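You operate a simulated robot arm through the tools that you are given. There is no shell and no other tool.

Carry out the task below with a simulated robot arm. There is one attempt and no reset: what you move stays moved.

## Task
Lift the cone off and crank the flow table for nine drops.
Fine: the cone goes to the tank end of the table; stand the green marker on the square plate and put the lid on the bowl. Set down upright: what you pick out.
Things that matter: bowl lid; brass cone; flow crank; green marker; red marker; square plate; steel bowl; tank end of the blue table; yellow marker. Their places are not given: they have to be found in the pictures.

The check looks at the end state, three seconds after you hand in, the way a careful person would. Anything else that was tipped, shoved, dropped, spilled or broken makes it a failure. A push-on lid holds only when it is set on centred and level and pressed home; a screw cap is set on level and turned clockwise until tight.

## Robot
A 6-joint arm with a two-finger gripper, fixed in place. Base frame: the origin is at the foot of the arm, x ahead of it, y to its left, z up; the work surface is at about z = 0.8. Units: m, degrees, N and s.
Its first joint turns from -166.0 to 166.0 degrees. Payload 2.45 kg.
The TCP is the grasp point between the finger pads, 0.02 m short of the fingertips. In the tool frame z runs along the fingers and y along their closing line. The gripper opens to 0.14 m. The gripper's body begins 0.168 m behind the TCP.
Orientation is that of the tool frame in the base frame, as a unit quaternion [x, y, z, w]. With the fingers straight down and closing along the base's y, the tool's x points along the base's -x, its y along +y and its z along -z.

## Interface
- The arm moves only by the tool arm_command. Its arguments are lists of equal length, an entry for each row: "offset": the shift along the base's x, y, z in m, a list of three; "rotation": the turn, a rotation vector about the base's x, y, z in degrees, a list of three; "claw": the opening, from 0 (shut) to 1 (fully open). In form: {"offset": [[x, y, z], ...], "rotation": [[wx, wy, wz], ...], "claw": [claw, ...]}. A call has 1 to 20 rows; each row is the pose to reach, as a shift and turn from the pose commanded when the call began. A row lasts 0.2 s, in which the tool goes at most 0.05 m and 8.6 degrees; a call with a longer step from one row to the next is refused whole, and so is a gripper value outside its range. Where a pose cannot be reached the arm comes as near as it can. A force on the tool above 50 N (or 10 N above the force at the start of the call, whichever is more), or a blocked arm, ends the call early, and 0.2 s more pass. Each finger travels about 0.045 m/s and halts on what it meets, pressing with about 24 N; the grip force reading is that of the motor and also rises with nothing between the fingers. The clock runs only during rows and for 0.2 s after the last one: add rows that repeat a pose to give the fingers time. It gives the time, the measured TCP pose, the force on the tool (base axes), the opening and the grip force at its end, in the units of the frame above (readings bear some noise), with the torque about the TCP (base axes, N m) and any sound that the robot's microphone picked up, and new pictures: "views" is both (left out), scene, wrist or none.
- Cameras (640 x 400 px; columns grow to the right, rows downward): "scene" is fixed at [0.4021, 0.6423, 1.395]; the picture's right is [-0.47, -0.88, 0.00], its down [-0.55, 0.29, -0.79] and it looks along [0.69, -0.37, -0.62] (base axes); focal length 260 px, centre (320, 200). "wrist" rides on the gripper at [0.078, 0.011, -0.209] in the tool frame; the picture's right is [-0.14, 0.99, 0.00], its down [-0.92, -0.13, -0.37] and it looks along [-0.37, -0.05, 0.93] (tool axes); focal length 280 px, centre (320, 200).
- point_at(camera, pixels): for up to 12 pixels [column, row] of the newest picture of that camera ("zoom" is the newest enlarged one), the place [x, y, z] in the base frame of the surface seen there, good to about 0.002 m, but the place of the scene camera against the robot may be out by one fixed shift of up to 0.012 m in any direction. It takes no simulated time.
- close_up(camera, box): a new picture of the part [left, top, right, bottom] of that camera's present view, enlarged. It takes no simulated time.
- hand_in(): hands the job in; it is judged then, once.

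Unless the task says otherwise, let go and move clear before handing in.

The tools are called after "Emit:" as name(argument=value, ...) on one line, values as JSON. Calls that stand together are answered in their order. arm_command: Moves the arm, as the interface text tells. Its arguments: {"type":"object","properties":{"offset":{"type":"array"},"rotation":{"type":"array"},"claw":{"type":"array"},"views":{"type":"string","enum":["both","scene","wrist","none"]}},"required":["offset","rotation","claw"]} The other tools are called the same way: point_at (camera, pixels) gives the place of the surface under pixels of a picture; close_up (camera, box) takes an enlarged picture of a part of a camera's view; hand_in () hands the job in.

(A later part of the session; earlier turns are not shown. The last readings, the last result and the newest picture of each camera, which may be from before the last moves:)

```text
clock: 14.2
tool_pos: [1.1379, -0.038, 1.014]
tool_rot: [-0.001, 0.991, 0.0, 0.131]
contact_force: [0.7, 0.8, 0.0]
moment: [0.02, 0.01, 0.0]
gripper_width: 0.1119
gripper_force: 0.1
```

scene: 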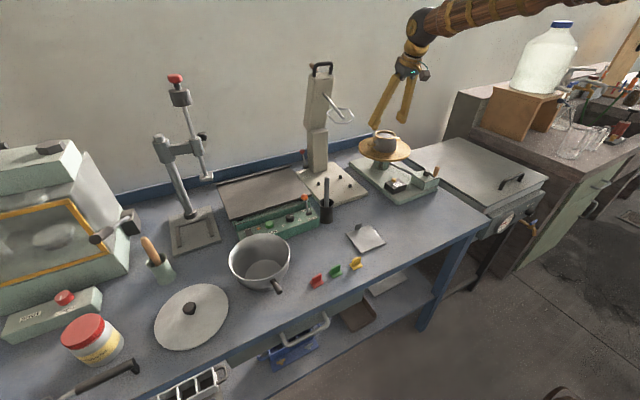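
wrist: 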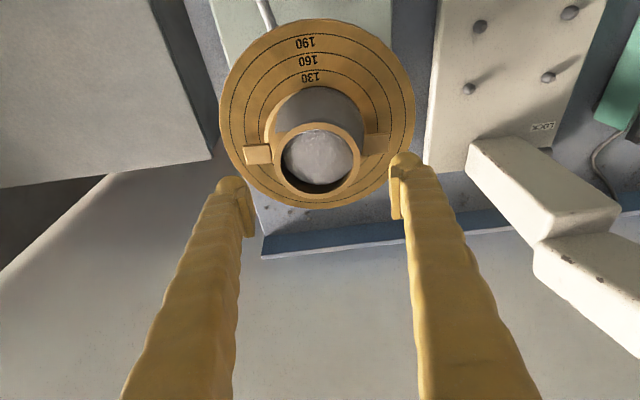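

The 15° tilt reaches. I'll try fully vertical as well.

Emit:
arm_command(offset=[[0, 0, 0], [0, 0, 0], [0, 0, 0]], rotation=[[0, 7, 0], [0, 15, 0], [0, 15, 0]], claw=[0.8, 0.8, 0.8])

Emit:
close_up(camera="wrist", box=[230, 120, 430, 280])

Emit:
close_up(camera="scene", box=[340, 100, 436, 160])

```text
clock: 15.0
tool_pos: [1.1365, -0.0376, 1.014]
tool_rot: [-0.001, 1.0, 0.0, 0.0]
contact_force: [-0.1, 0.3, -0.5]
moment: [0.01, 0.01, -0.02]
gripper_width: 0.1119
gripper_force: 0.1
```

scene: 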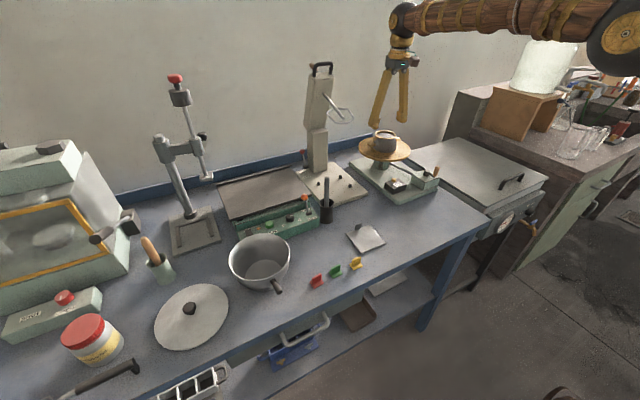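
wrist: 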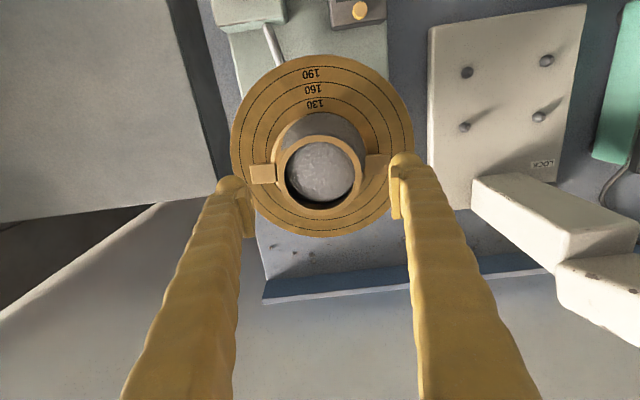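

```text
2.50 times, centred on (330, 200) of wrist
```

zoom: 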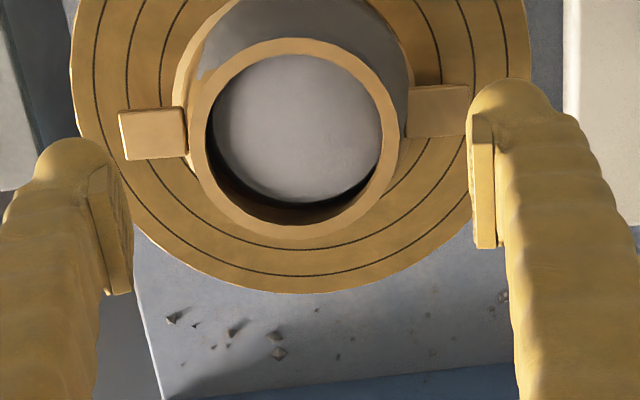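

```text
6.67 times, centred on (388, 130) of scene
```

zoom: 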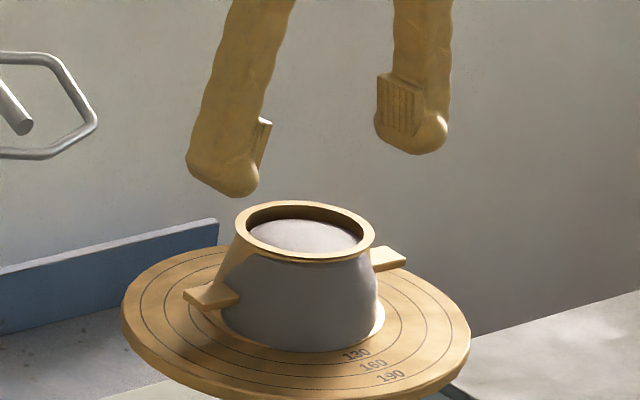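

Vertical reaches at x=1.137. I'll turn the tool 90° so the fingers close along x, clear of the lugs, with level pad edges. I'll centre over the mortar/disc centre at about (1.130,-0.036), which will also recentre the cone.

Emit:
arm_command(offset=[[0, 0, 0.01], [0, 0, 0.01], [0, 0, 0.01], [0, 0, 0.01], [0, 0, 0.01], [-0.002, 0, 0.01], [-0.003, 0, 0.01], [-0.004, 0.001, 0.01], [-0.005, 0.001, 0.01], [-0.006, 0.001, 0.01], [-0.007, 0.001, 0.01], [-0.007, 0.001, 0.01]], rotation=[[0, 0, 8], [0, 0, 16], [0, 0, 24], [0, 0, 32], [0, 0, 40], [0, 0, 48], [0, 0, 56], [0, 0, 64], [0, 0, 72], [0, 0, 80], [0, 0, 88], [0, 0, 90]], claw=[0.9, 0.9, 0.9, 0.9, 0.9, 0.9, 0.9, 0.9, 0.9, 0.9, 0.9, 0.9])

Emit:
close_up(camera="scene", box=[340, 100, 436, 160])

```text
clock: 17.6
tool_pos: [1.1292, -0.0353, 1.0228]
tool_rot: [0.708, -0.706, 0.0, 0.0]
contact_force: [0.7, -1.3, -0.5]
moment: [0.01, -0.04, 0.01]
gripper_width: 0.1261
gripper_force: 0.1
```

scene: 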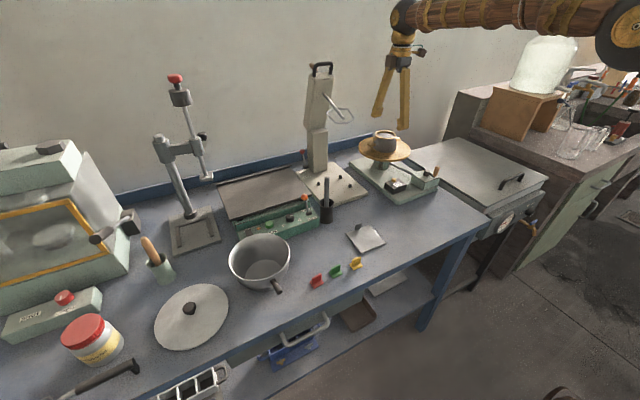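
wrist: 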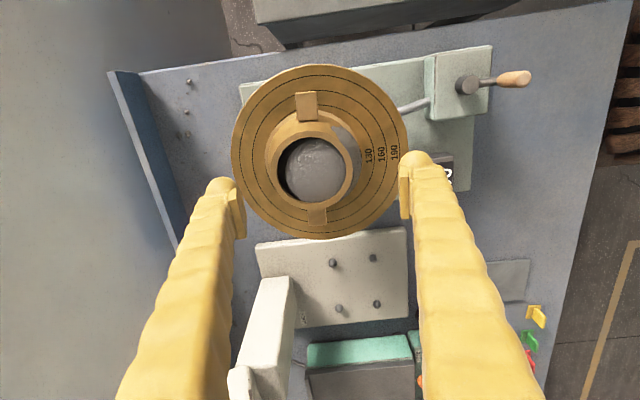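

```text
6.67 times, centred on (388, 130) of scene
```

zoom: 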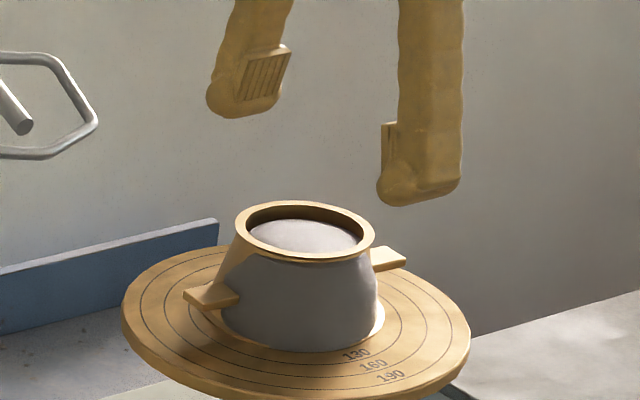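

The fingers now straddle the cone along x. I'll check the counter and cone centre from this view.

Emit:
close_up(camera="scene", box=[380, 170, 444, 210])

Emit:
close_up(camera="wrist", box=[220, 60, 420, 240])

Emit:
point_at(camera="wrist", pixels=[[306, 103], [317, 216], [275, 172], [350, 168], [312, 127], [317, 206], [234, 140], [405, 150], [318, 66], [322, 236], [298, 95], [318, 93]])

```text
10.00 times, centred on (412, 190) of scene
```

zoom: 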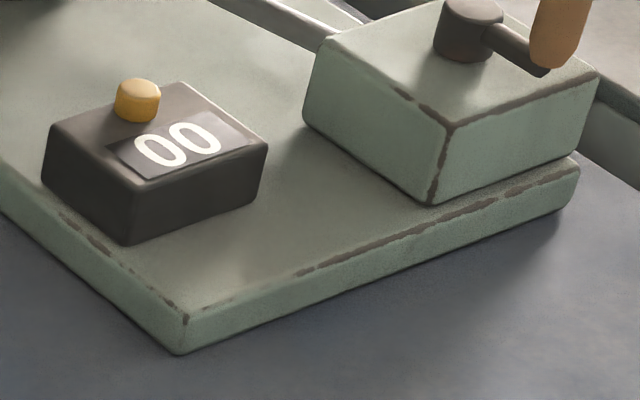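

```text
2.22 times, centred on (320, 150) of wrist
```

zoom: 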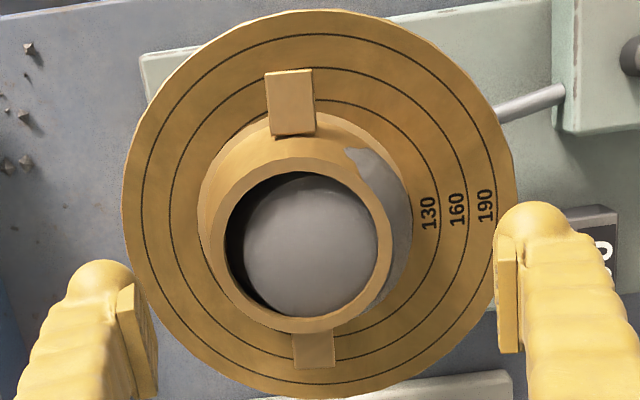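

```text
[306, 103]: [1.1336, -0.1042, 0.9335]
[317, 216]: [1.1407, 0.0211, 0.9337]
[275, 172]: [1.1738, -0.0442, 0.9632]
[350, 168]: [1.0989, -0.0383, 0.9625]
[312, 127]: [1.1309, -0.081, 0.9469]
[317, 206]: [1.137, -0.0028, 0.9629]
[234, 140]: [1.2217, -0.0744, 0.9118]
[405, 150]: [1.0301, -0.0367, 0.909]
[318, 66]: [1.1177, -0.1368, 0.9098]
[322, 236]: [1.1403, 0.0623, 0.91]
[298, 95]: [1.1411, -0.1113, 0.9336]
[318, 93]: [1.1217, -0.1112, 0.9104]
```

The counter reads 00. The cone centre is about (1.136,-0.039). I'll open fully, come down to TCP z≈0.940 and close gently, so the far finger slides the cone back over the mortar.

Emit:
arm_command(offset=[[0.002, -0.002, 0], [0.002, -0.003, -0.03], [0.002, -0.003, -0.06], [0.002, -0.003, -0.075], [0.002, -0.003, -0.083], [0.002, -0.003, -0.083]], rotation=[[0, 0, 0], [0, 0, 0], [0, 0, 0], [0, 0, 0], [0, 0, 0], [0, 0, 0]], claw=[1, 1, 1, 1, 1, 1])

Emit:
close_up(camera="scene", box=[340, 105, 436, 165])

```text
clock: 19.0
tool_pos: [1.1308, -0.0385, 0.94]
tool_rot: [0.708, -0.707, -0.001, 0.001]
contact_force: [-0.1, -0.9, 1.3]
moment: [0.02, 0.02, 0.01]
gripper_width: 0.14
gripper_force: 0.0
```

scene: 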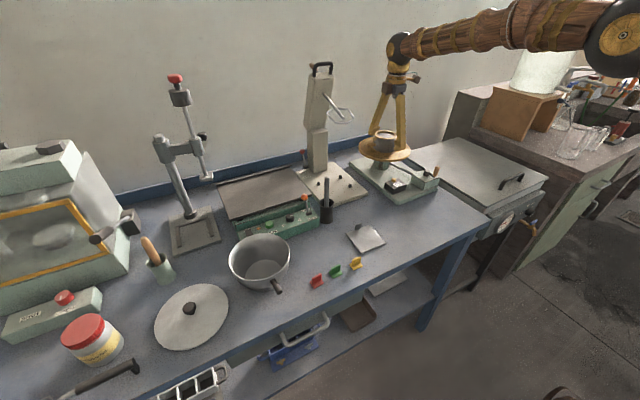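
wrist: 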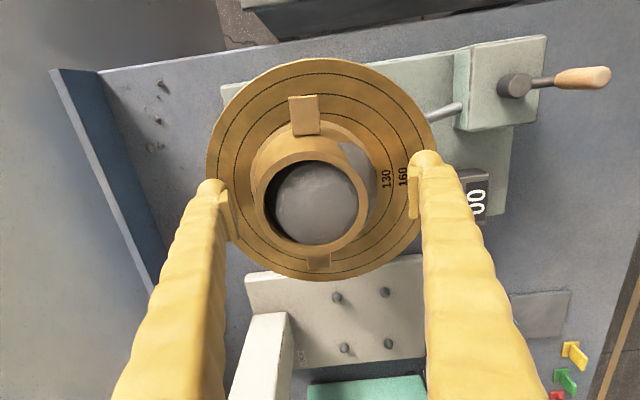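

```text
6.67 times, centred on (388, 135) of scene
```

zoom: 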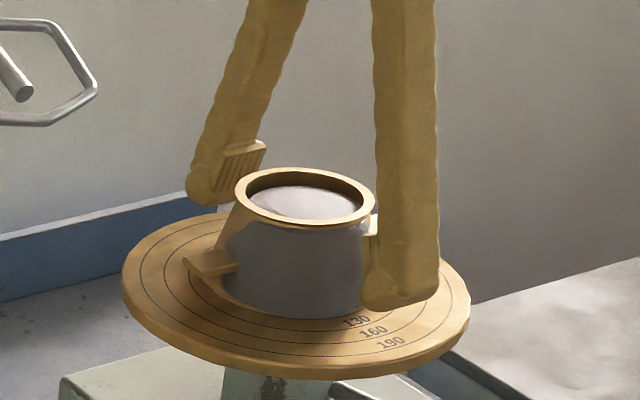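

The fingers are both clear of the cone and above the disc. I'll close slowly.

Emit:
arm_command(offset=[[0, 0, 0], [0, 0, 0], [0, 0, 0], [0, 0, 0], [0, 0, 0], [0, 0, 0], [0, 0, 0]], rotation=[[0, 0, 0], [0, 0, 0], [0, 0, 0], [0, 0, 0], [0, 0, 0], [0, 0, 0], [0, 0, 0]], claw=[0.92, 0.84, 0.78, 0.72, 0.68, 0.64, 0.6])

Emit:
close_up(camera="scene", box=[340, 105, 436, 165])

Emit:
close_up(camera="wrist", box=[200, 60, 440, 300])

```text
clock: 20.6
tool_pos: [1.1321, -0.0379, 0.9406]
tool_rot: [0.708, -0.707, 0.0, 0.0]
contact_force: [-1.0, -1.1, 5.0]
moment: [-0.05, 0.09, -0.12]
gripper_width: 0.0923
gripper_force: 24.0
```

scene: 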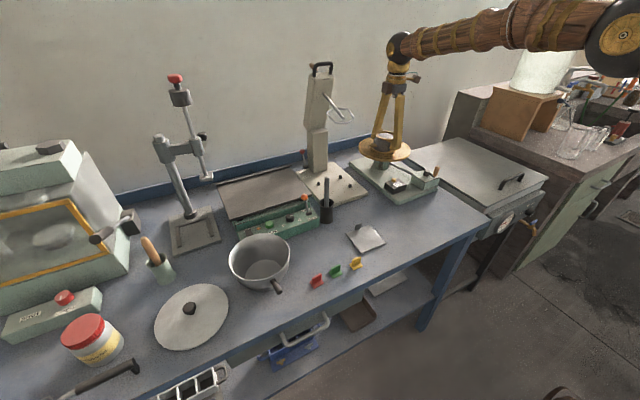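
wrist: 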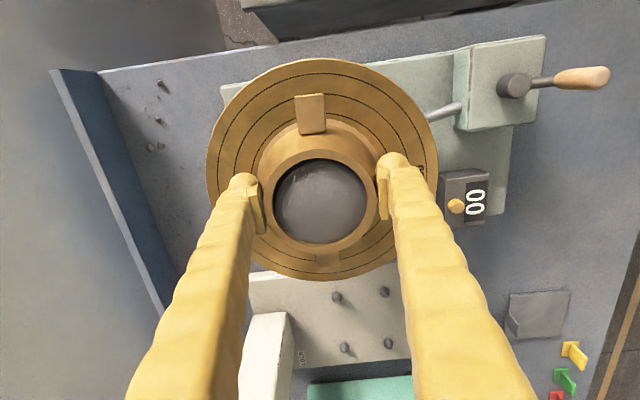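

```text
6.67 times, centred on (388, 135) of scene
```

zoom: 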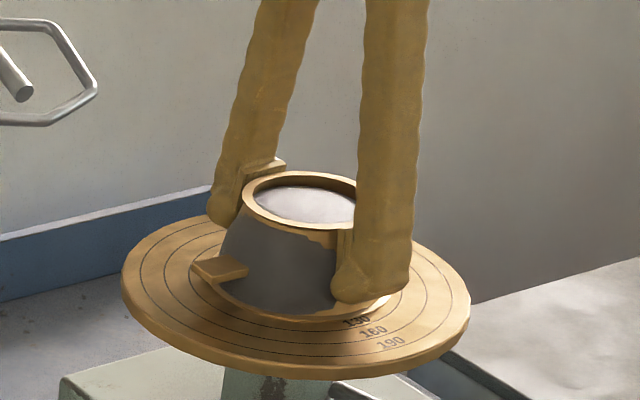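

```text
1.67 times, centred on (320, 180) of wrist
```

zoom: 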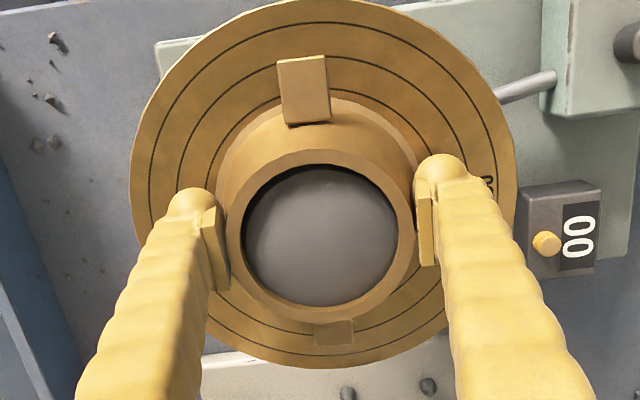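

It closed at 92 mm with 24 N and the cone is centred between the pads. I'll lift slowly while keeping the closing command.

Emit:
arm_command(offset=[[0, 0, 0], [0, 0, 0.001], [0, 0, 0.002], [0, 0, 0.003], [0, 0, 0.004], [0, 0, 0.005]], rotation=[[0, 0, 0], [0, 0, 0], [0, 0, 0], [0, 0, 0], [0, 0, 0], [0, 0, 0]], claw=[0.5, 0.5, 0.5, 0.5, 0.5, 0.5])

Emit:
close_up(camera="scene", box=[340, 105, 436, 165])

```text
clock: 22.0
tool_pos: [1.133, -0.0388, 0.9454]
tool_rot: [0.708, -0.706, -0.001, 0.0]
contact_force: [0.9, 0.8, -2.8]
moment: [0.0, 0.0, -0.02]
gripper_width: 0.0909
gripper_force: 24.8
```

scene: 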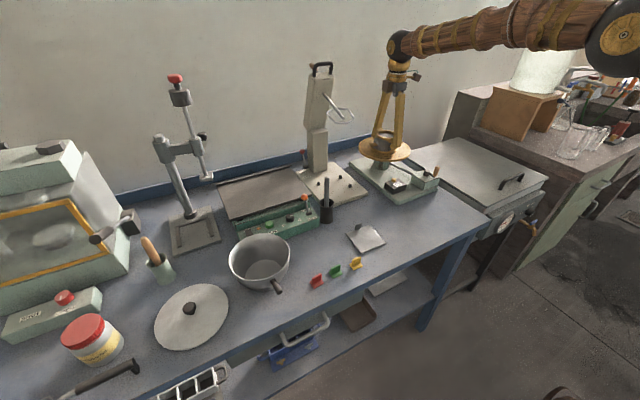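
wrist: 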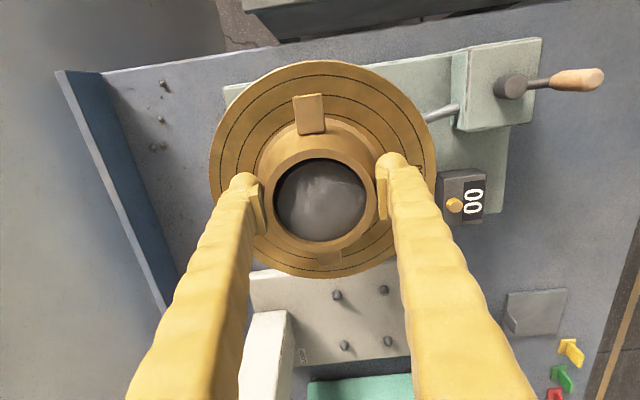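

```text
6.67 times, centred on (388, 135) of scene
```

zoom: 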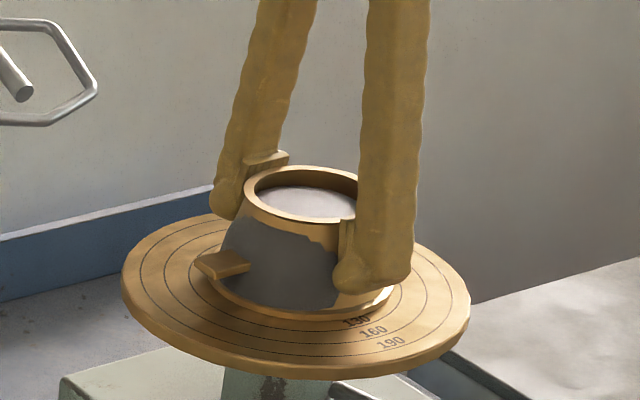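

The force now reads -2.8 N, a gap shows under the cone at zoom (300,315), and the width is holding at 91 mm. I'll keep lifting gently.

Emit:
arm_command(offset=[[0, 0, 0.001], [0, 0, 0.002], [0, 0, 0.004], [0, 0, 0.006], [0, 0, 0.008], [0, 0, 0.01], [0, 0, 0.012], [0, 0, 0.014], [0, 0, 0.017], [0, 0, 0.02]], rotation=[[0, 0, 0], [0, 0, 0], [0, 0, 0], [0, 0, 0], [0, 0, 0], [0, 0, 0], [0, 0, 0], [0, 0, 0], [0, 0, 0], [0, 0, 0]], claw=[0.45, 0.45, 0.45, 0.45, 0.45, 0.45, 0.45, 0.45, 0.45, 0.45])

Emit:
close_up(camera="scene", box=[340, 105, 436, 165])

```text
clock: 24.2
tool_pos: [1.1321, -0.0397, 0.9663]
tool_rot: [0.708, -0.706, 0.0, 0.0]
contact_force: [-0.2, 0.3, -3.4]
moment: [-0.01, -0.02, 0.02]
gripper_width: 0.0908
gripper_force: 24.1
```

scene: 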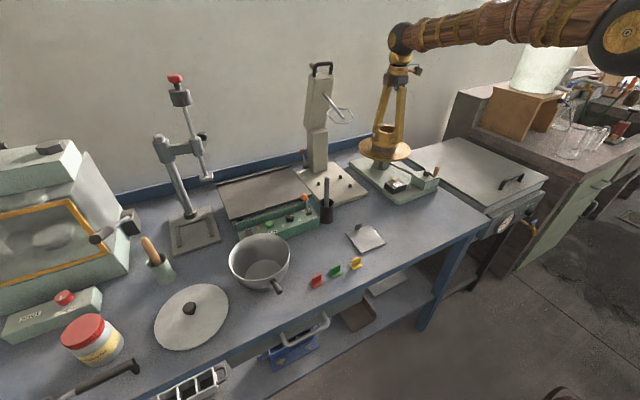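
wrist: 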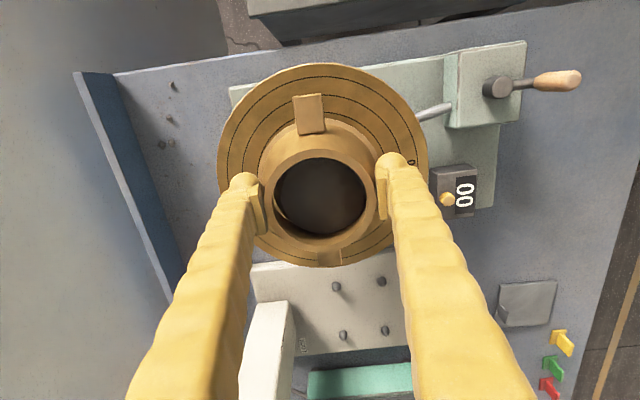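

```text
6.67 times, centred on (388, 135) of scene
```

zoom: 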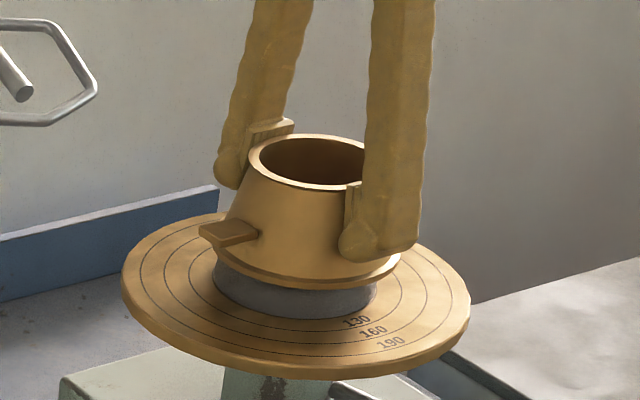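

The cone is cleanly off and the mortar pat is left on the disc. The tool carries about 3.4 N and the width is steady. I'll raise it further, slowly.

Emit:
arm_command(offset=[[0, 0, 0.003], [0, 0, 0.008], [0, 0, 0.014], [0, 0, 0.022], [0, 0, 0.03], [0, 0, 0.038], [0, 0, 0.046], [0, 0, 0.054], [0, 0, 0.062], [0, 0, 0.068], [0, 0, 0.072], [0, 0, 0.074], [0, 0, 0.074]], rotation=[[0, 0, 0], [0, 0, 0], [0, 0, 0], [0, 0, 0], [0, 0, 0], [0, 0, 0], [0, 0, 0], [0, 0, 0], [0, 0, 0], [0, 0, 0], [0, 0, 0], [0, 0, 0], [0, 0, 0]], claw=[0.45, 0.45, 0.45, 0.45, 0.45, 0.45, 0.45, 0.45, 0.45, 0.45, 0.45, 0.45, 0.45])

```text
clock: 27.0
tool_pos: [1.1311, -0.0407, 1.0401]
tool_rot: [0.708, -0.706, 0.001, -0.001]
contact_force: [0.1, -0.5, -2.0]
moment: [0.0, 0.0, 0.04]
gripper_width: 0.0905
gripper_force: 24.3
```

scene: 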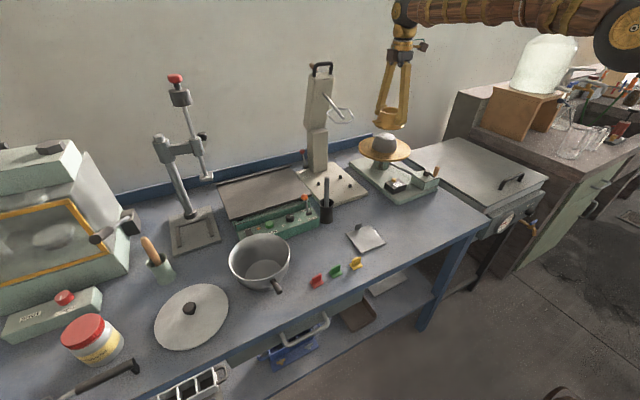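
wrist: 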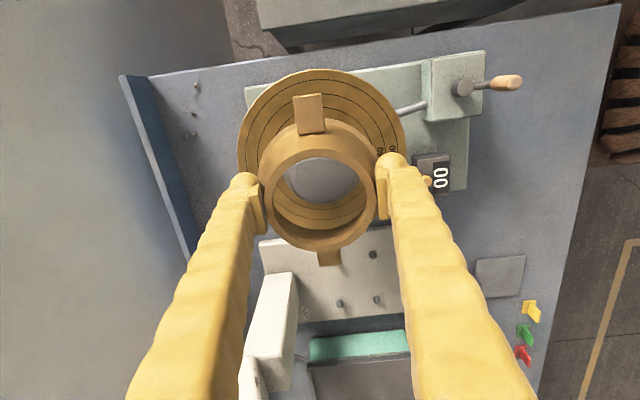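

The cone is hanging level above the mortar, seen at wrist (320,180) through it. I'll carry it horizontally toward the free tank-end spot at about (0.79,-0.068).

Emit:
arm_command(offset=[[-0.005, 0, 0.002], [-0.015, -0.001, 0.004], [-0.03, -0.002, 0.005], [-0.05, -0.004, 0.005], [-0.072, -0.006, 0.005], [-0.095, -0.008, 0.005], [-0.118, -0.01, 0.005], [-0.141, -0.012, 0.005], [-0.164, -0.014, 0.005], [-0.187, -0.016, 0.005], [-0.21, -0.018, 0.005], [-0.233, -0.02, 0.005], [-0.256, -0.022, 0.005], [-0.278, -0.023, 0.005], [-0.3, -0.025, 0.005], [-0.318, -0.026, 0.005], [-0.331, -0.027, 0.005], [-0.338, -0.027, 0.005], [-0.341, -0.027, 0.005], [-0.341, -0.027, 0.005]], rotation=[[0, 0, 0], [0, 0, 0], [0, 0, 0], [0, 0, 0], [0, 0, 0], [0, 0, 0], [0, 0, 0], [0, 0, 0], [0, 0, 0], [0, 0, 0], [0, 0, 0], [0, 0, 0], [0, 0, 0], [0, 0, 0], [0, 0, 0], [0, 0, 0], [0, 0, 0], [0, 0, 0], [0, 0, 0], [0, 0, 0]], claw=[0.45, 0.45, 0.45, 0.45, 0.45, 0.45, 0.45, 0.45, 0.45, 0.45, 0.45, 0.45, 0.45, 0.45, 0.45, 0.45, 0.45, 0.45, 0.45, 0.45])

```text
clock: 31.2
tool_pos: [0.7909, -0.0656, 1.0436]
tool_rot: [0.708, -0.706, 0.0, -0.001]
contact_force: [-0.1, 0.4, -2.5]
moment: [-0.02, 0.0, 0.01]
gripper_width: 0.0905
gripper_force: 23.4
```

scene: 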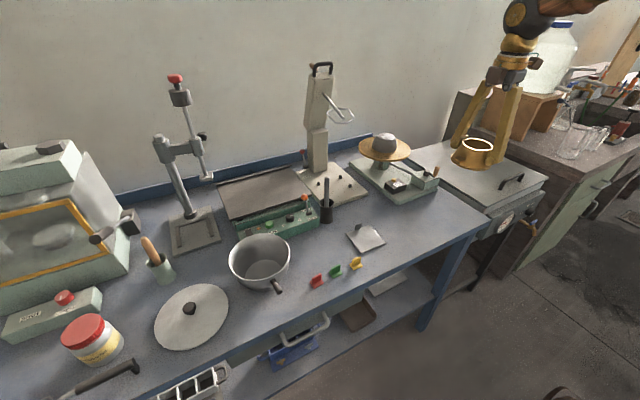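
wrist: 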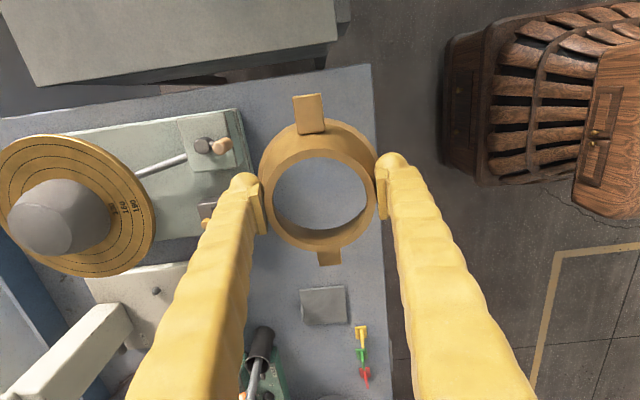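

The cone is above the clear tank-end area. I'll lower it in two stages.

Emit:
arm_command(offset=[[0, 0, -0.006], [0, 0, -0.018], [0, 0, -0.036], [0, 0, -0.056], [0, 0, -0.076], [0, 0, -0.096], [0, 0, -0.116], [0, 0, -0.136], [0, 0, -0.156], [0, 0, -0.172], [0, 0, -0.184], [0, 0, -0.192], [0, 0, -0.198], [0, 0, -0.2], [0, 0, -0.2]], rotation=[[0, 0, 0], [0, 0, 0], [0, 0, 0], [0, 0, 0], [0, 0, 0], [0, 0, 0], [0, 0, 0], [0, 0, 0], [0, 0, 0], [0, 0, 0], [0, 0, 0], [0, 0, 0], [0, 0, 0], [0, 0, 0], [0, 0, 0]], claw=[0.45, 0.45, 0.45, 0.45, 0.45, 0.45, 0.45, 0.45, 0.45, 0.45, 0.45, 0.45, 0.45, 0.45, 0.45])

Emit:
close_up(camera="scene", box=[400, 150, 520, 250])

```text
clock: 34.4
tool_pos: [0.7897, -0.0677, 0.8445]
tool_rot: [0.707, -0.707, 0.0, -0.001]
contact_force: [0.1, -0.1, -1.6]
moment: [0.03, -0.02, 0.03]
gripper_width: 0.09
gripper_force: 24.3
```

scene: 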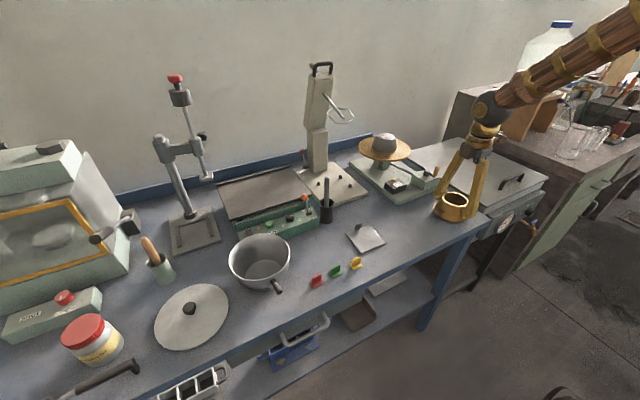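
wrist: 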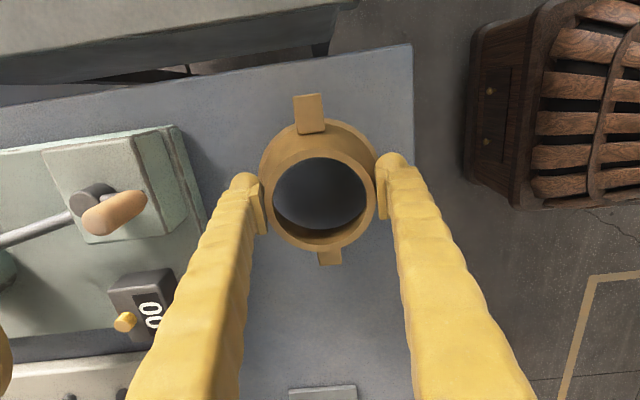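

```text
4.00 times, centred on (460, 200) of scene
```

zoom: 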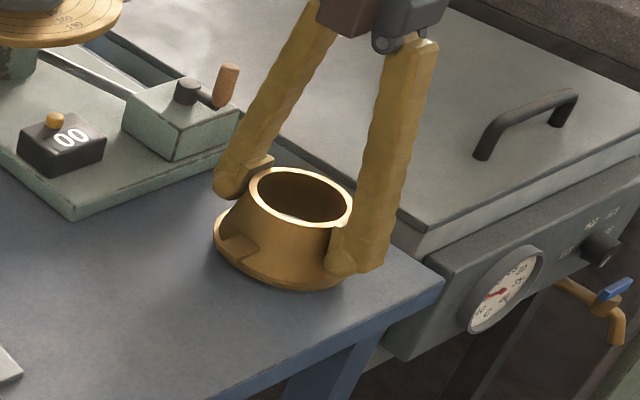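

It is about 12 mm above the table, with nothing near it. I'll lower it in millimetre steps until the force shows it has touched down.

Emit:
arm_command(offset=[[0, 0, -0.002], [0, 0, -0.004], [0, 0, -0.006], [0, 0, -0.008], [0, 0, -0.009], [0, 0, -0.01], [0, 0, -0.011], [0, 0, -0.012]], rotation=[[0, 0, 0], [0, 0, 0], [0, 0, 0], [0, 0, 0], [0, 0, 0], [0, 0, 0], [0, 0, 0], [0, 0, 0]], claw=[0.45, 0.45, 0.45, 0.45, 0.45, 0.45, 0.45, 0.45])

Emit:
close_up(camera="scene", box=[400, 150, 520, 250])

```text
clock: 36.2
tool_pos: [0.7899, -0.0666, 0.8337]
tool_rot: [0.708, -0.706, 0.0, 0.0]
contact_force: [-8.7, 5.2, 25.9]
moment: [0.02, 0.21, 0.0]
gripper_width: 0.0901
gripper_force: 24.3
```

scene: 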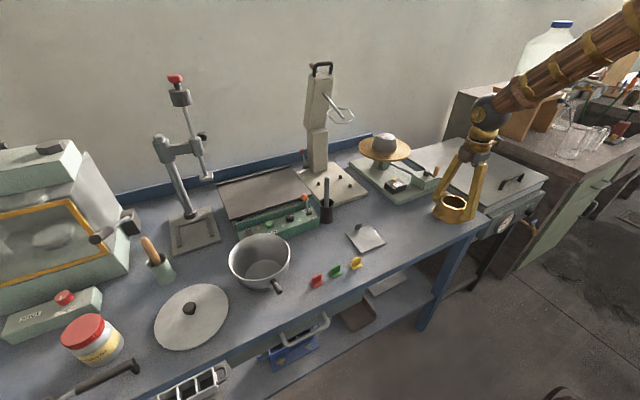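
wrist: 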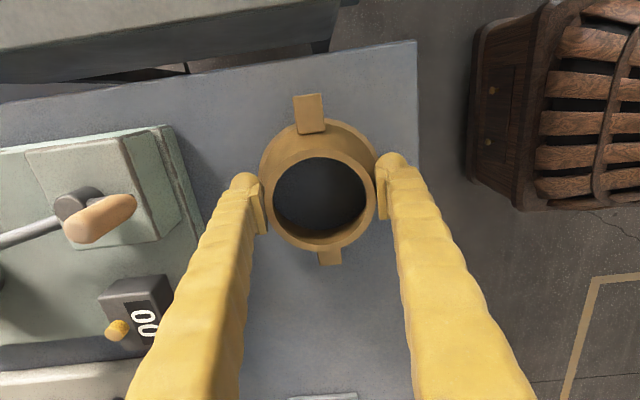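

```text
4.00 times, centred on (460, 200) of scene
```

zoom: 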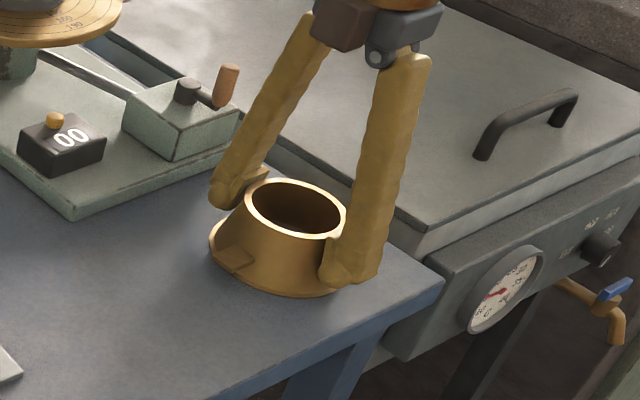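

The cone touched down (Fz +26 N) and stands level. I'll ease off 1.5 mm, open and rise straight up.

Emit:
arm_command(offset=[[0, 0, 0.001], [0, 0, 0.0015], [0, 0, 0.0015], [0, 0, 0.0015], [0, 0, 0.0015], [0, 0, 0.01], [0, 0, 0.03], [0, 0, 0.06], [0, 0, 0.1], [0, 0, 0.14]], rotation=[[0, 0, 0], [0, 0, 0], [0, 0, 0], [0, 0, 0], [0, 0, 0], [0, 0, 0], [0, 0, 0], [0, 0, 0], [0, 0, 0], [0, 0, 0]], claw=[0.5, 0.62, 0.7, 0.78, 0.82, 0.82, 0.82, 0.82, 0.82, 0.82])

Emit:
close_up(camera="scene", box=[350, 120, 510, 240])

```text
clock: 38.4
tool_pos: [0.787, -0.0678, 0.9726]
tool_rot: [0.708, -0.707, 0.0, 0.0]
contact_force: [0.9, -0.3, -0.2]
moment: [0.02, -0.03, -0.01]
gripper_width: 0.1147
gripper_force: 0.1
```

scene: 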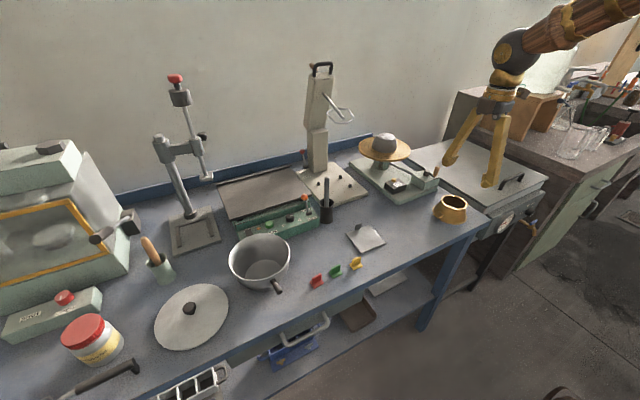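
wrist: 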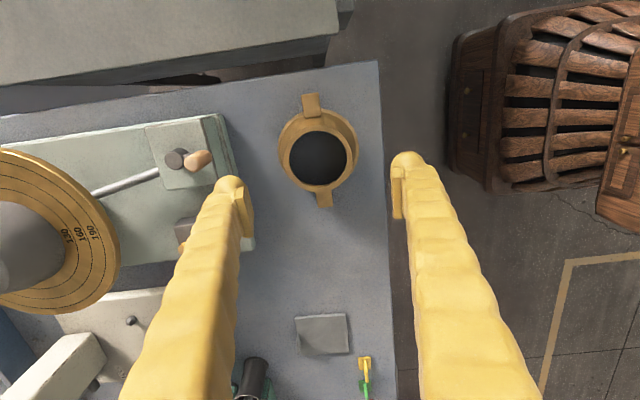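

```text
3.33 times, centred on (430, 180) of scene
```

zoom: 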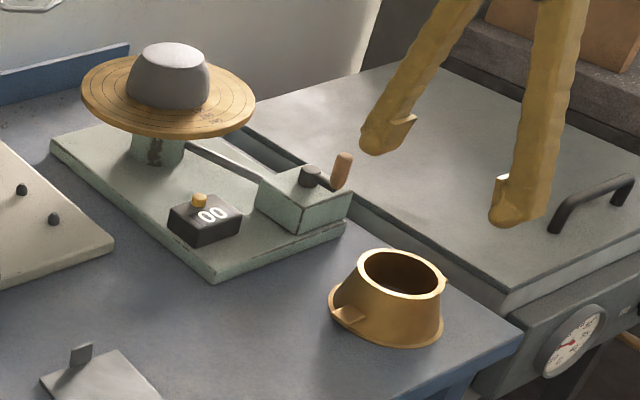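

The cone stands upright at the tank end, the mortar pat is intact and the counter still reads 00. Next I'll move over the crank knob, seen at wrist (198,160), to measure it.

Emit:
arm_command(offset=[[0.03, -0.008, 0.01], [0.06, -0.015, 0.02], [0.09, -0.022, 0.02], [0.12, -0.03, 0.02], [0.12, -0.03, 0.02]], rotation=[[0, 0, 0], [0, 0, 0], [0, 0, 0], [0, 0, 0], [0, 0, 0]], claw=[0.82, 0.7, 0.6, 0.5, 0.45], views="wrist")

Emit:
close_up(camera="wrist", box=[220, 130, 420, 260])

```text
clock: 39.6
tool_pos: [0.9107, -0.0971, 0.9914]
tool_rot: [0.708, -0.707, 0.0, 0.001]
contact_force: [0.0, -0.1, -0.4]
moment: [-0.01, 0.01, 0.0]
gripper_width: 0.0629
gripper_force: 0.0
```

wrist: 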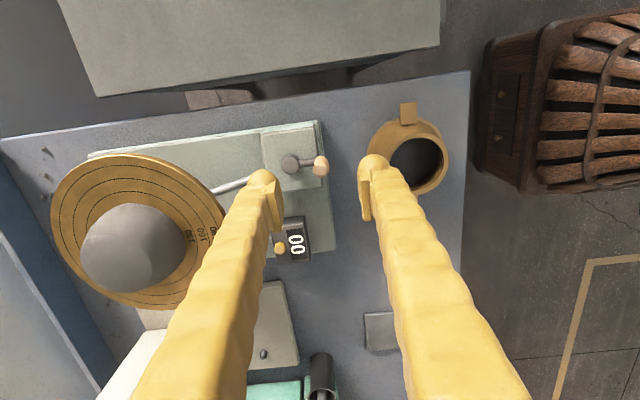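

```text
3.08 times, centred on (320, 195) of wrist
```

zoom: 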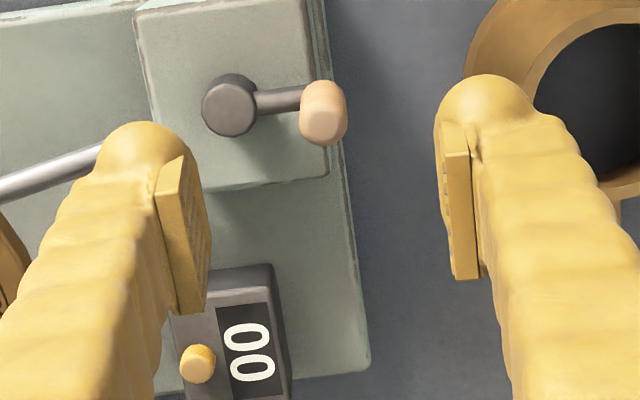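

The hub is at zoom (230,105) and the knob at (324,112). I'll get coordinates for both.

Emit:
point_at(camera="zoom", pixels=[[229, 112], [208, 108], [252, 105], [229, 80], [229, 132], [323, 128], [304, 125], [344, 125], [323, 143], [323, 108], [270, 100], [323, 90]])

Emit:
close_up(camera="wrist", box=[270, 145, 350, 195])

Emit:
point_at(camera="zoom", pixels=[[405, 190], [360, 180], [450, 180], [405, 220], [400, 140], [160, 150], [100, 140], [220, 130], [160, 190], [160, 90]])

```text
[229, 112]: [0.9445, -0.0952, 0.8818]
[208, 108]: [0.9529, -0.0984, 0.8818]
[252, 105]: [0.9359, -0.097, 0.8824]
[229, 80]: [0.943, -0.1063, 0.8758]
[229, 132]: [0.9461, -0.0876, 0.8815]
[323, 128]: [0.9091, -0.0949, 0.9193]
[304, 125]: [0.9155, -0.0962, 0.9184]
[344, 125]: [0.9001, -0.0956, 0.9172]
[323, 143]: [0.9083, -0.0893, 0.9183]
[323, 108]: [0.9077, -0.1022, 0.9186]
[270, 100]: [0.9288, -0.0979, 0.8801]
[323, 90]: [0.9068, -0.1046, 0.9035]
```

```text
8.00 times, centred on (310, 170) of wrist
```

zoom: 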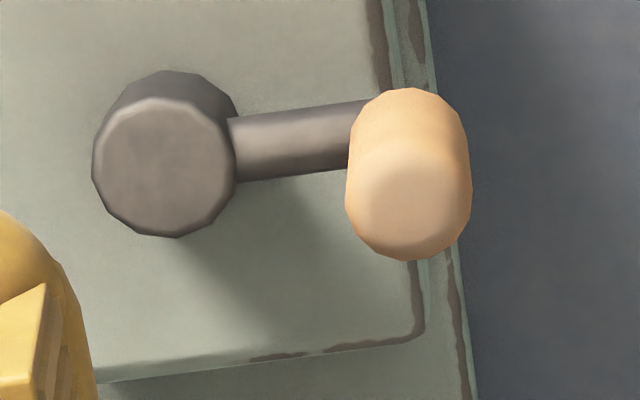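

```text
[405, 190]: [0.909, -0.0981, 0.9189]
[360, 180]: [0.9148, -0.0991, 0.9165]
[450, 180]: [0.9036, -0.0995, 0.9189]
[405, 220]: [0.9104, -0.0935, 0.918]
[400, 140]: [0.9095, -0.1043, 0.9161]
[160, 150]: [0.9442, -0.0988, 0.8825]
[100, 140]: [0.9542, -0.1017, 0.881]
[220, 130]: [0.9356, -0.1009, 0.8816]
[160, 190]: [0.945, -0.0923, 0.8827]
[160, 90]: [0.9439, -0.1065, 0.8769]
```

The crank axis is at about (0.945,-0.097), the knob centre at (0.9085,-0.0975), the radius about 36 mm, and the knob spans z 0.884–0.919. I'll come down to TCP z≈0.907 and close on the knob.

Emit:
arm_command(offset=[[-0.002, -0.0005, -0.03], [-0.002, -0.0005, -0.06], [-0.002, -0.0005, -0.078], [-0.002, -0.0005, -0.0845], [-0.002, -0.0005, -0.0845], [-0.002, -0.0005, -0.0845], [-0.002, -0.0005, -0.0845], [-0.002, -0.0005, -0.0845]], rotation=[[0, 0, 0], [0, 0, 0], [0, 0, 0], [0, 0, 0], [0, 0, 0], [0, 0, 0], [0, 0, 0], [0, 0, 0]], claw=[0.45, 0.45, 0.45, 0.4, 0.3, 0.2, 0.1, 0.1])

Emit:
close_up(camera="scene", box=[380, 140, 476, 210])

```text
clock: 41.4
tool_pos: [0.9075, -0.0961, 0.907]
tool_rot: [0.708, -0.707, 0.0, 0.0]
contact_force: [1.7, 0.5, -2.6]
moment: [0.07, 0.01, 0.01]
gripper_width: 0.0158
gripper_force: 30.7
```

scene: 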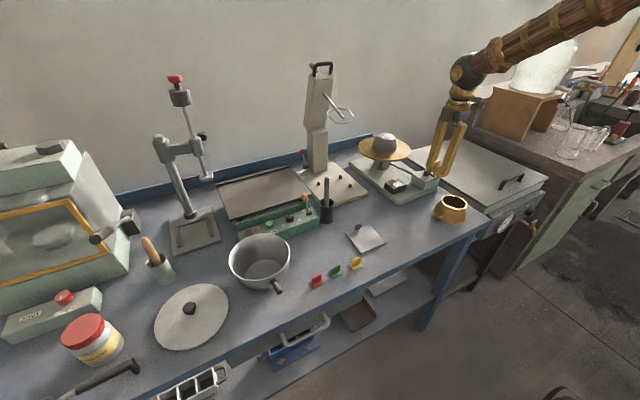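
wrist: 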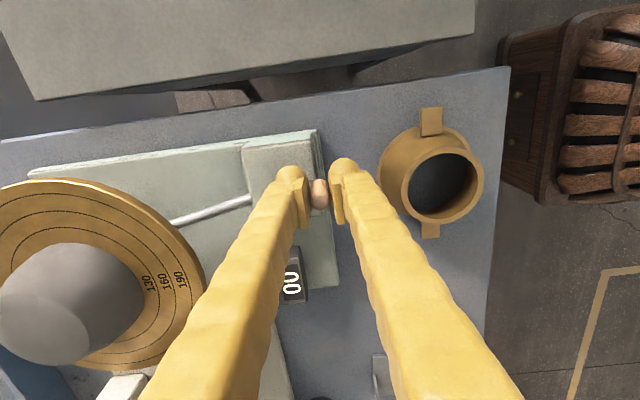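

```text
5.71 times, centred on (428, 175) of scene
```

zoom: 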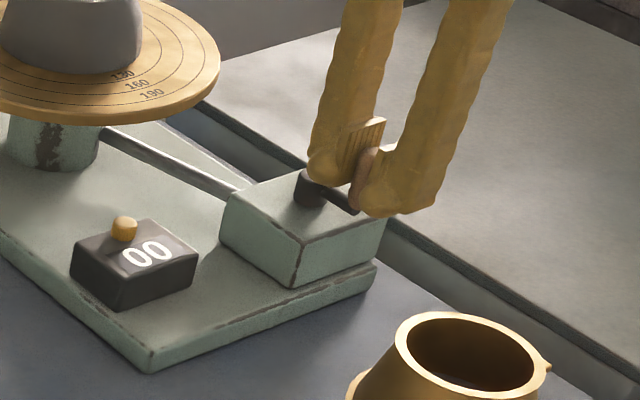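

The knob is gripped (16 mm). I'll try a first third of a turn clockwise about the axis and watch the forces.

Emit:
arm_command(offset=[[0.0018, 0.0113, 0], [0.007, 0.0215, 0], [0.0151, 0.0295, 0], [0.0252, 0.0347, 0], [0.0365, 0.0365, 0], [0.0478, 0.0347, 0]], rotation=[[0, 0, 0], [0, 0, 0], [0, 0, 0], [0, 0, 0], [0, 0, 0], [0, 0, 0]], claw=[0.08, 0.08, 0.08, 0.08, 0.08, 0.08])

Emit:
close_up(camera="scene", box=[380, 140, 476, 210])

```text
clock: 42.8
tool_pos: [0.9569, -0.0645, 0.91]
tool_rot: [-0.707, 0.707, -0.001, 0.0]
contact_force: [-5.7, 0.7, -0.9]
moment: [0.01, 0.04, -0.13]
gripper_width: 0.0157
gripper_force: 41.6
```

scene: 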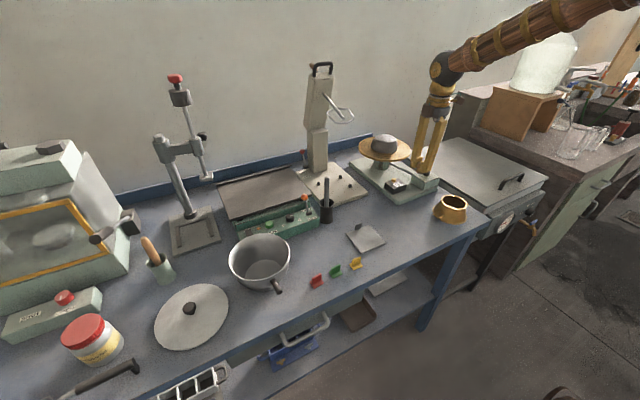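
wrist: 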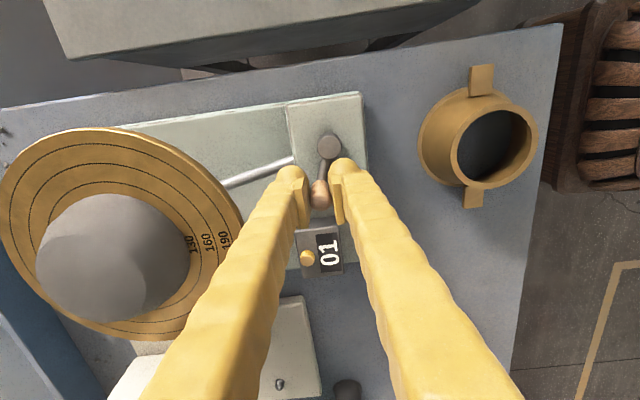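

```text
5.71 times, centred on (428, 175) of scene
```

zoom: 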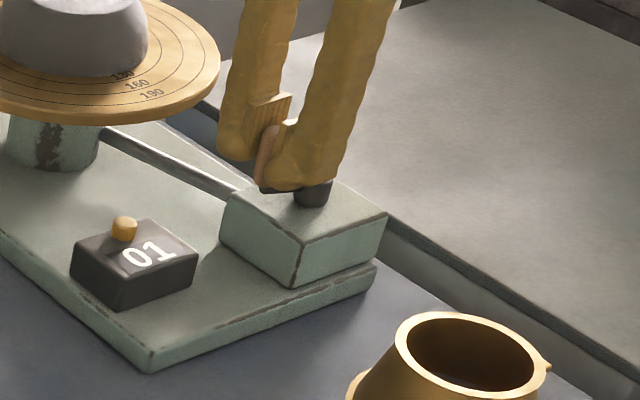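

The counter already reads 01 after the first third of a turn, so the crank turns this way. I'll complete the turn and check whether it counts once per turn.

Emit:
arm_command(offset=[[0.0102, -0.0052, 0], [0.0182, -0.0132, 0], [0.0234, -0.0234, 0], [0.0252, -0.0347, 0], [0.0234, -0.046, 0], [0.0182, -0.0562, 0], [0.0102, -0.0642, 0], [0, -0.0694, 0], [-0.0113, -0.0712, 0], [-0.0226, -0.0694, 0], [-0.0327, -0.0642, 0], [-0.0408, -0.0562, 0], [-0.046, -0.046, 0], [-0.0478, -0.0347, 0]], rotation=[[0, 0, 0], [0, 0, 0], [0, 0, 0], [0, 0, 0], [0, 0, 0], [0, 0, 0], [0, 0, 0], [0, 0, 0], [0, 0, 0], [0, 0, 0], [0, 0, 0], [0, 0, 0], [0, 0, 0], [0, 0, 0]], claw=[0.08, 0.08, 0.08, 0.08, 0.08, 0.08, 0.08, 0.08, 0.08, 0.08, 0.08, 0.08, 0.08, 0.08])

Emit:
close_up(camera="scene", box=[360, 120, 476, 210])

```text
clock: 45.8
tool_pos: [0.9083, -0.0948, 0.9072]
tool_rot: [0.708, -0.706, -0.001, 0.0]
contact_force: [0.0, -7.6, 11.8]
moment: [-0.26, 0.02, -0.19]
gripper_width: 0.0155
gripper_force: 41.6
```

scene: 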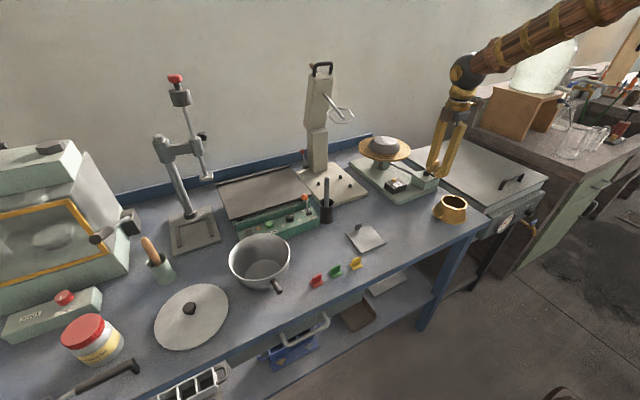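
wrist: 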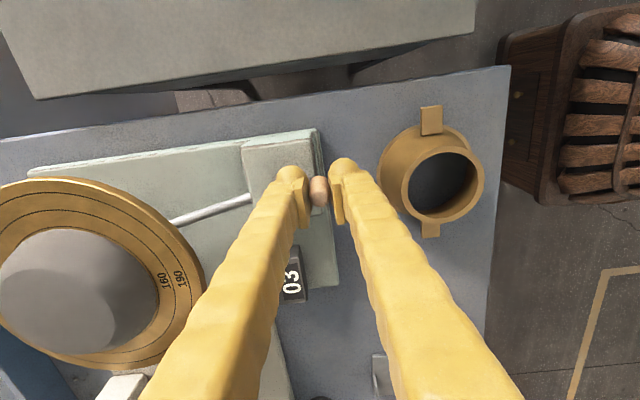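

```text
4.44 times, centred on (418, 165) of scene
```

zoom: 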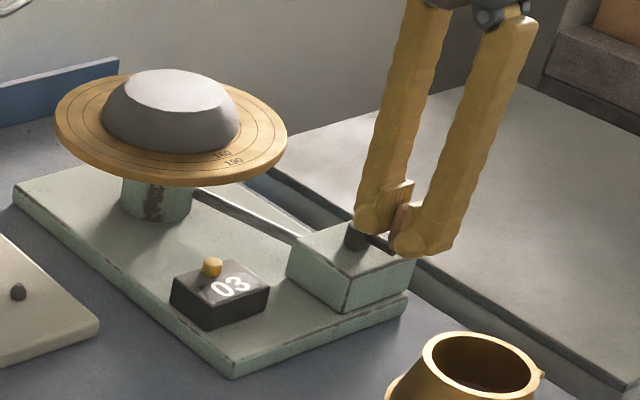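

The counter reads 03 after one full turn, so there are three drops per turn and three turns make nine. I'll do the next half turn and check.

Emit:
arm_command(offset=[[0.0018, 0.0113, 0], [0.007, 0.0215, 0], [0.0151, 0.0295, 0], [0.0252, 0.0347, 0], [0.0365, 0.0365, 0], [0.0478, 0.0347, 0], [0.058, 0.0295, 0], [0.066, 0.0215, 0], [0.0712, 0.0113, 0], [0.073, 0, 0]], rotation=[[0, 0, 0], [0, 0, 0], [0, 0, 0], [0, 0, 0], [0, 0, 0], [0, 0, 0], [0, 0, 0], [0, 0, 0], [0, 0, 0], [0, 0, 0]], claw=[0.08, 0.08, 0.08, 0.08, 0.08, 0.08, 0.08, 0.08, 0.08, 0.08])

Emit:
close_up(camera="scene", box=[360, 120, 476, 210])

```text
clock: 48.0
tool_pos: [0.9817, -0.0987, 0.9083]
tool_rot: [0.707, -0.707, 0.0, 0.001]
contact_force: [-7.8, 5.9, 1.8]
moment: [0.36, 0.12, -0.14]
gripper_width: 0.016
gripper_force: 41.6
```

scene: 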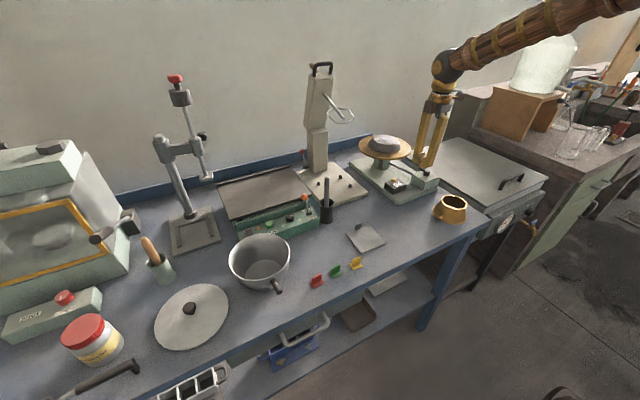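
wrist: 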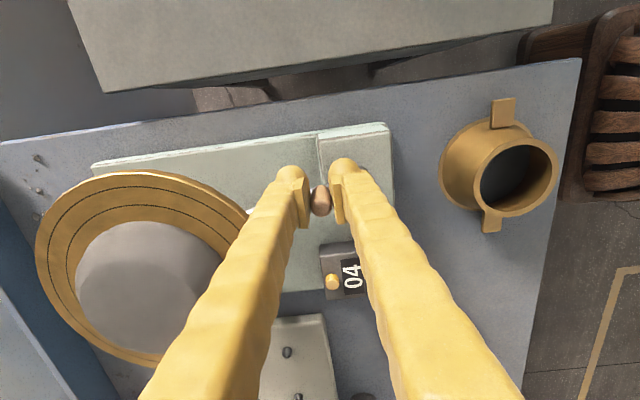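

```text
4.44 times, centred on (418, 165) of scene
```

zoom: 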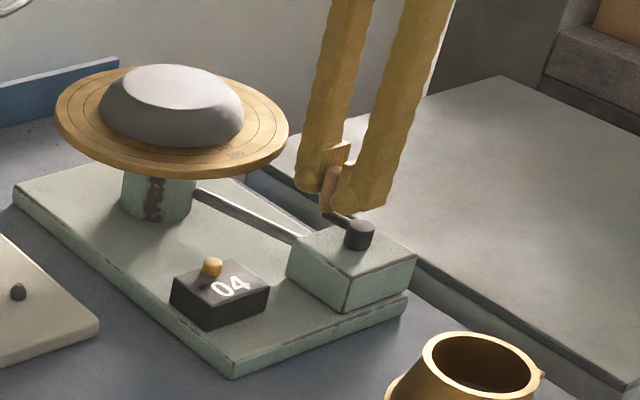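

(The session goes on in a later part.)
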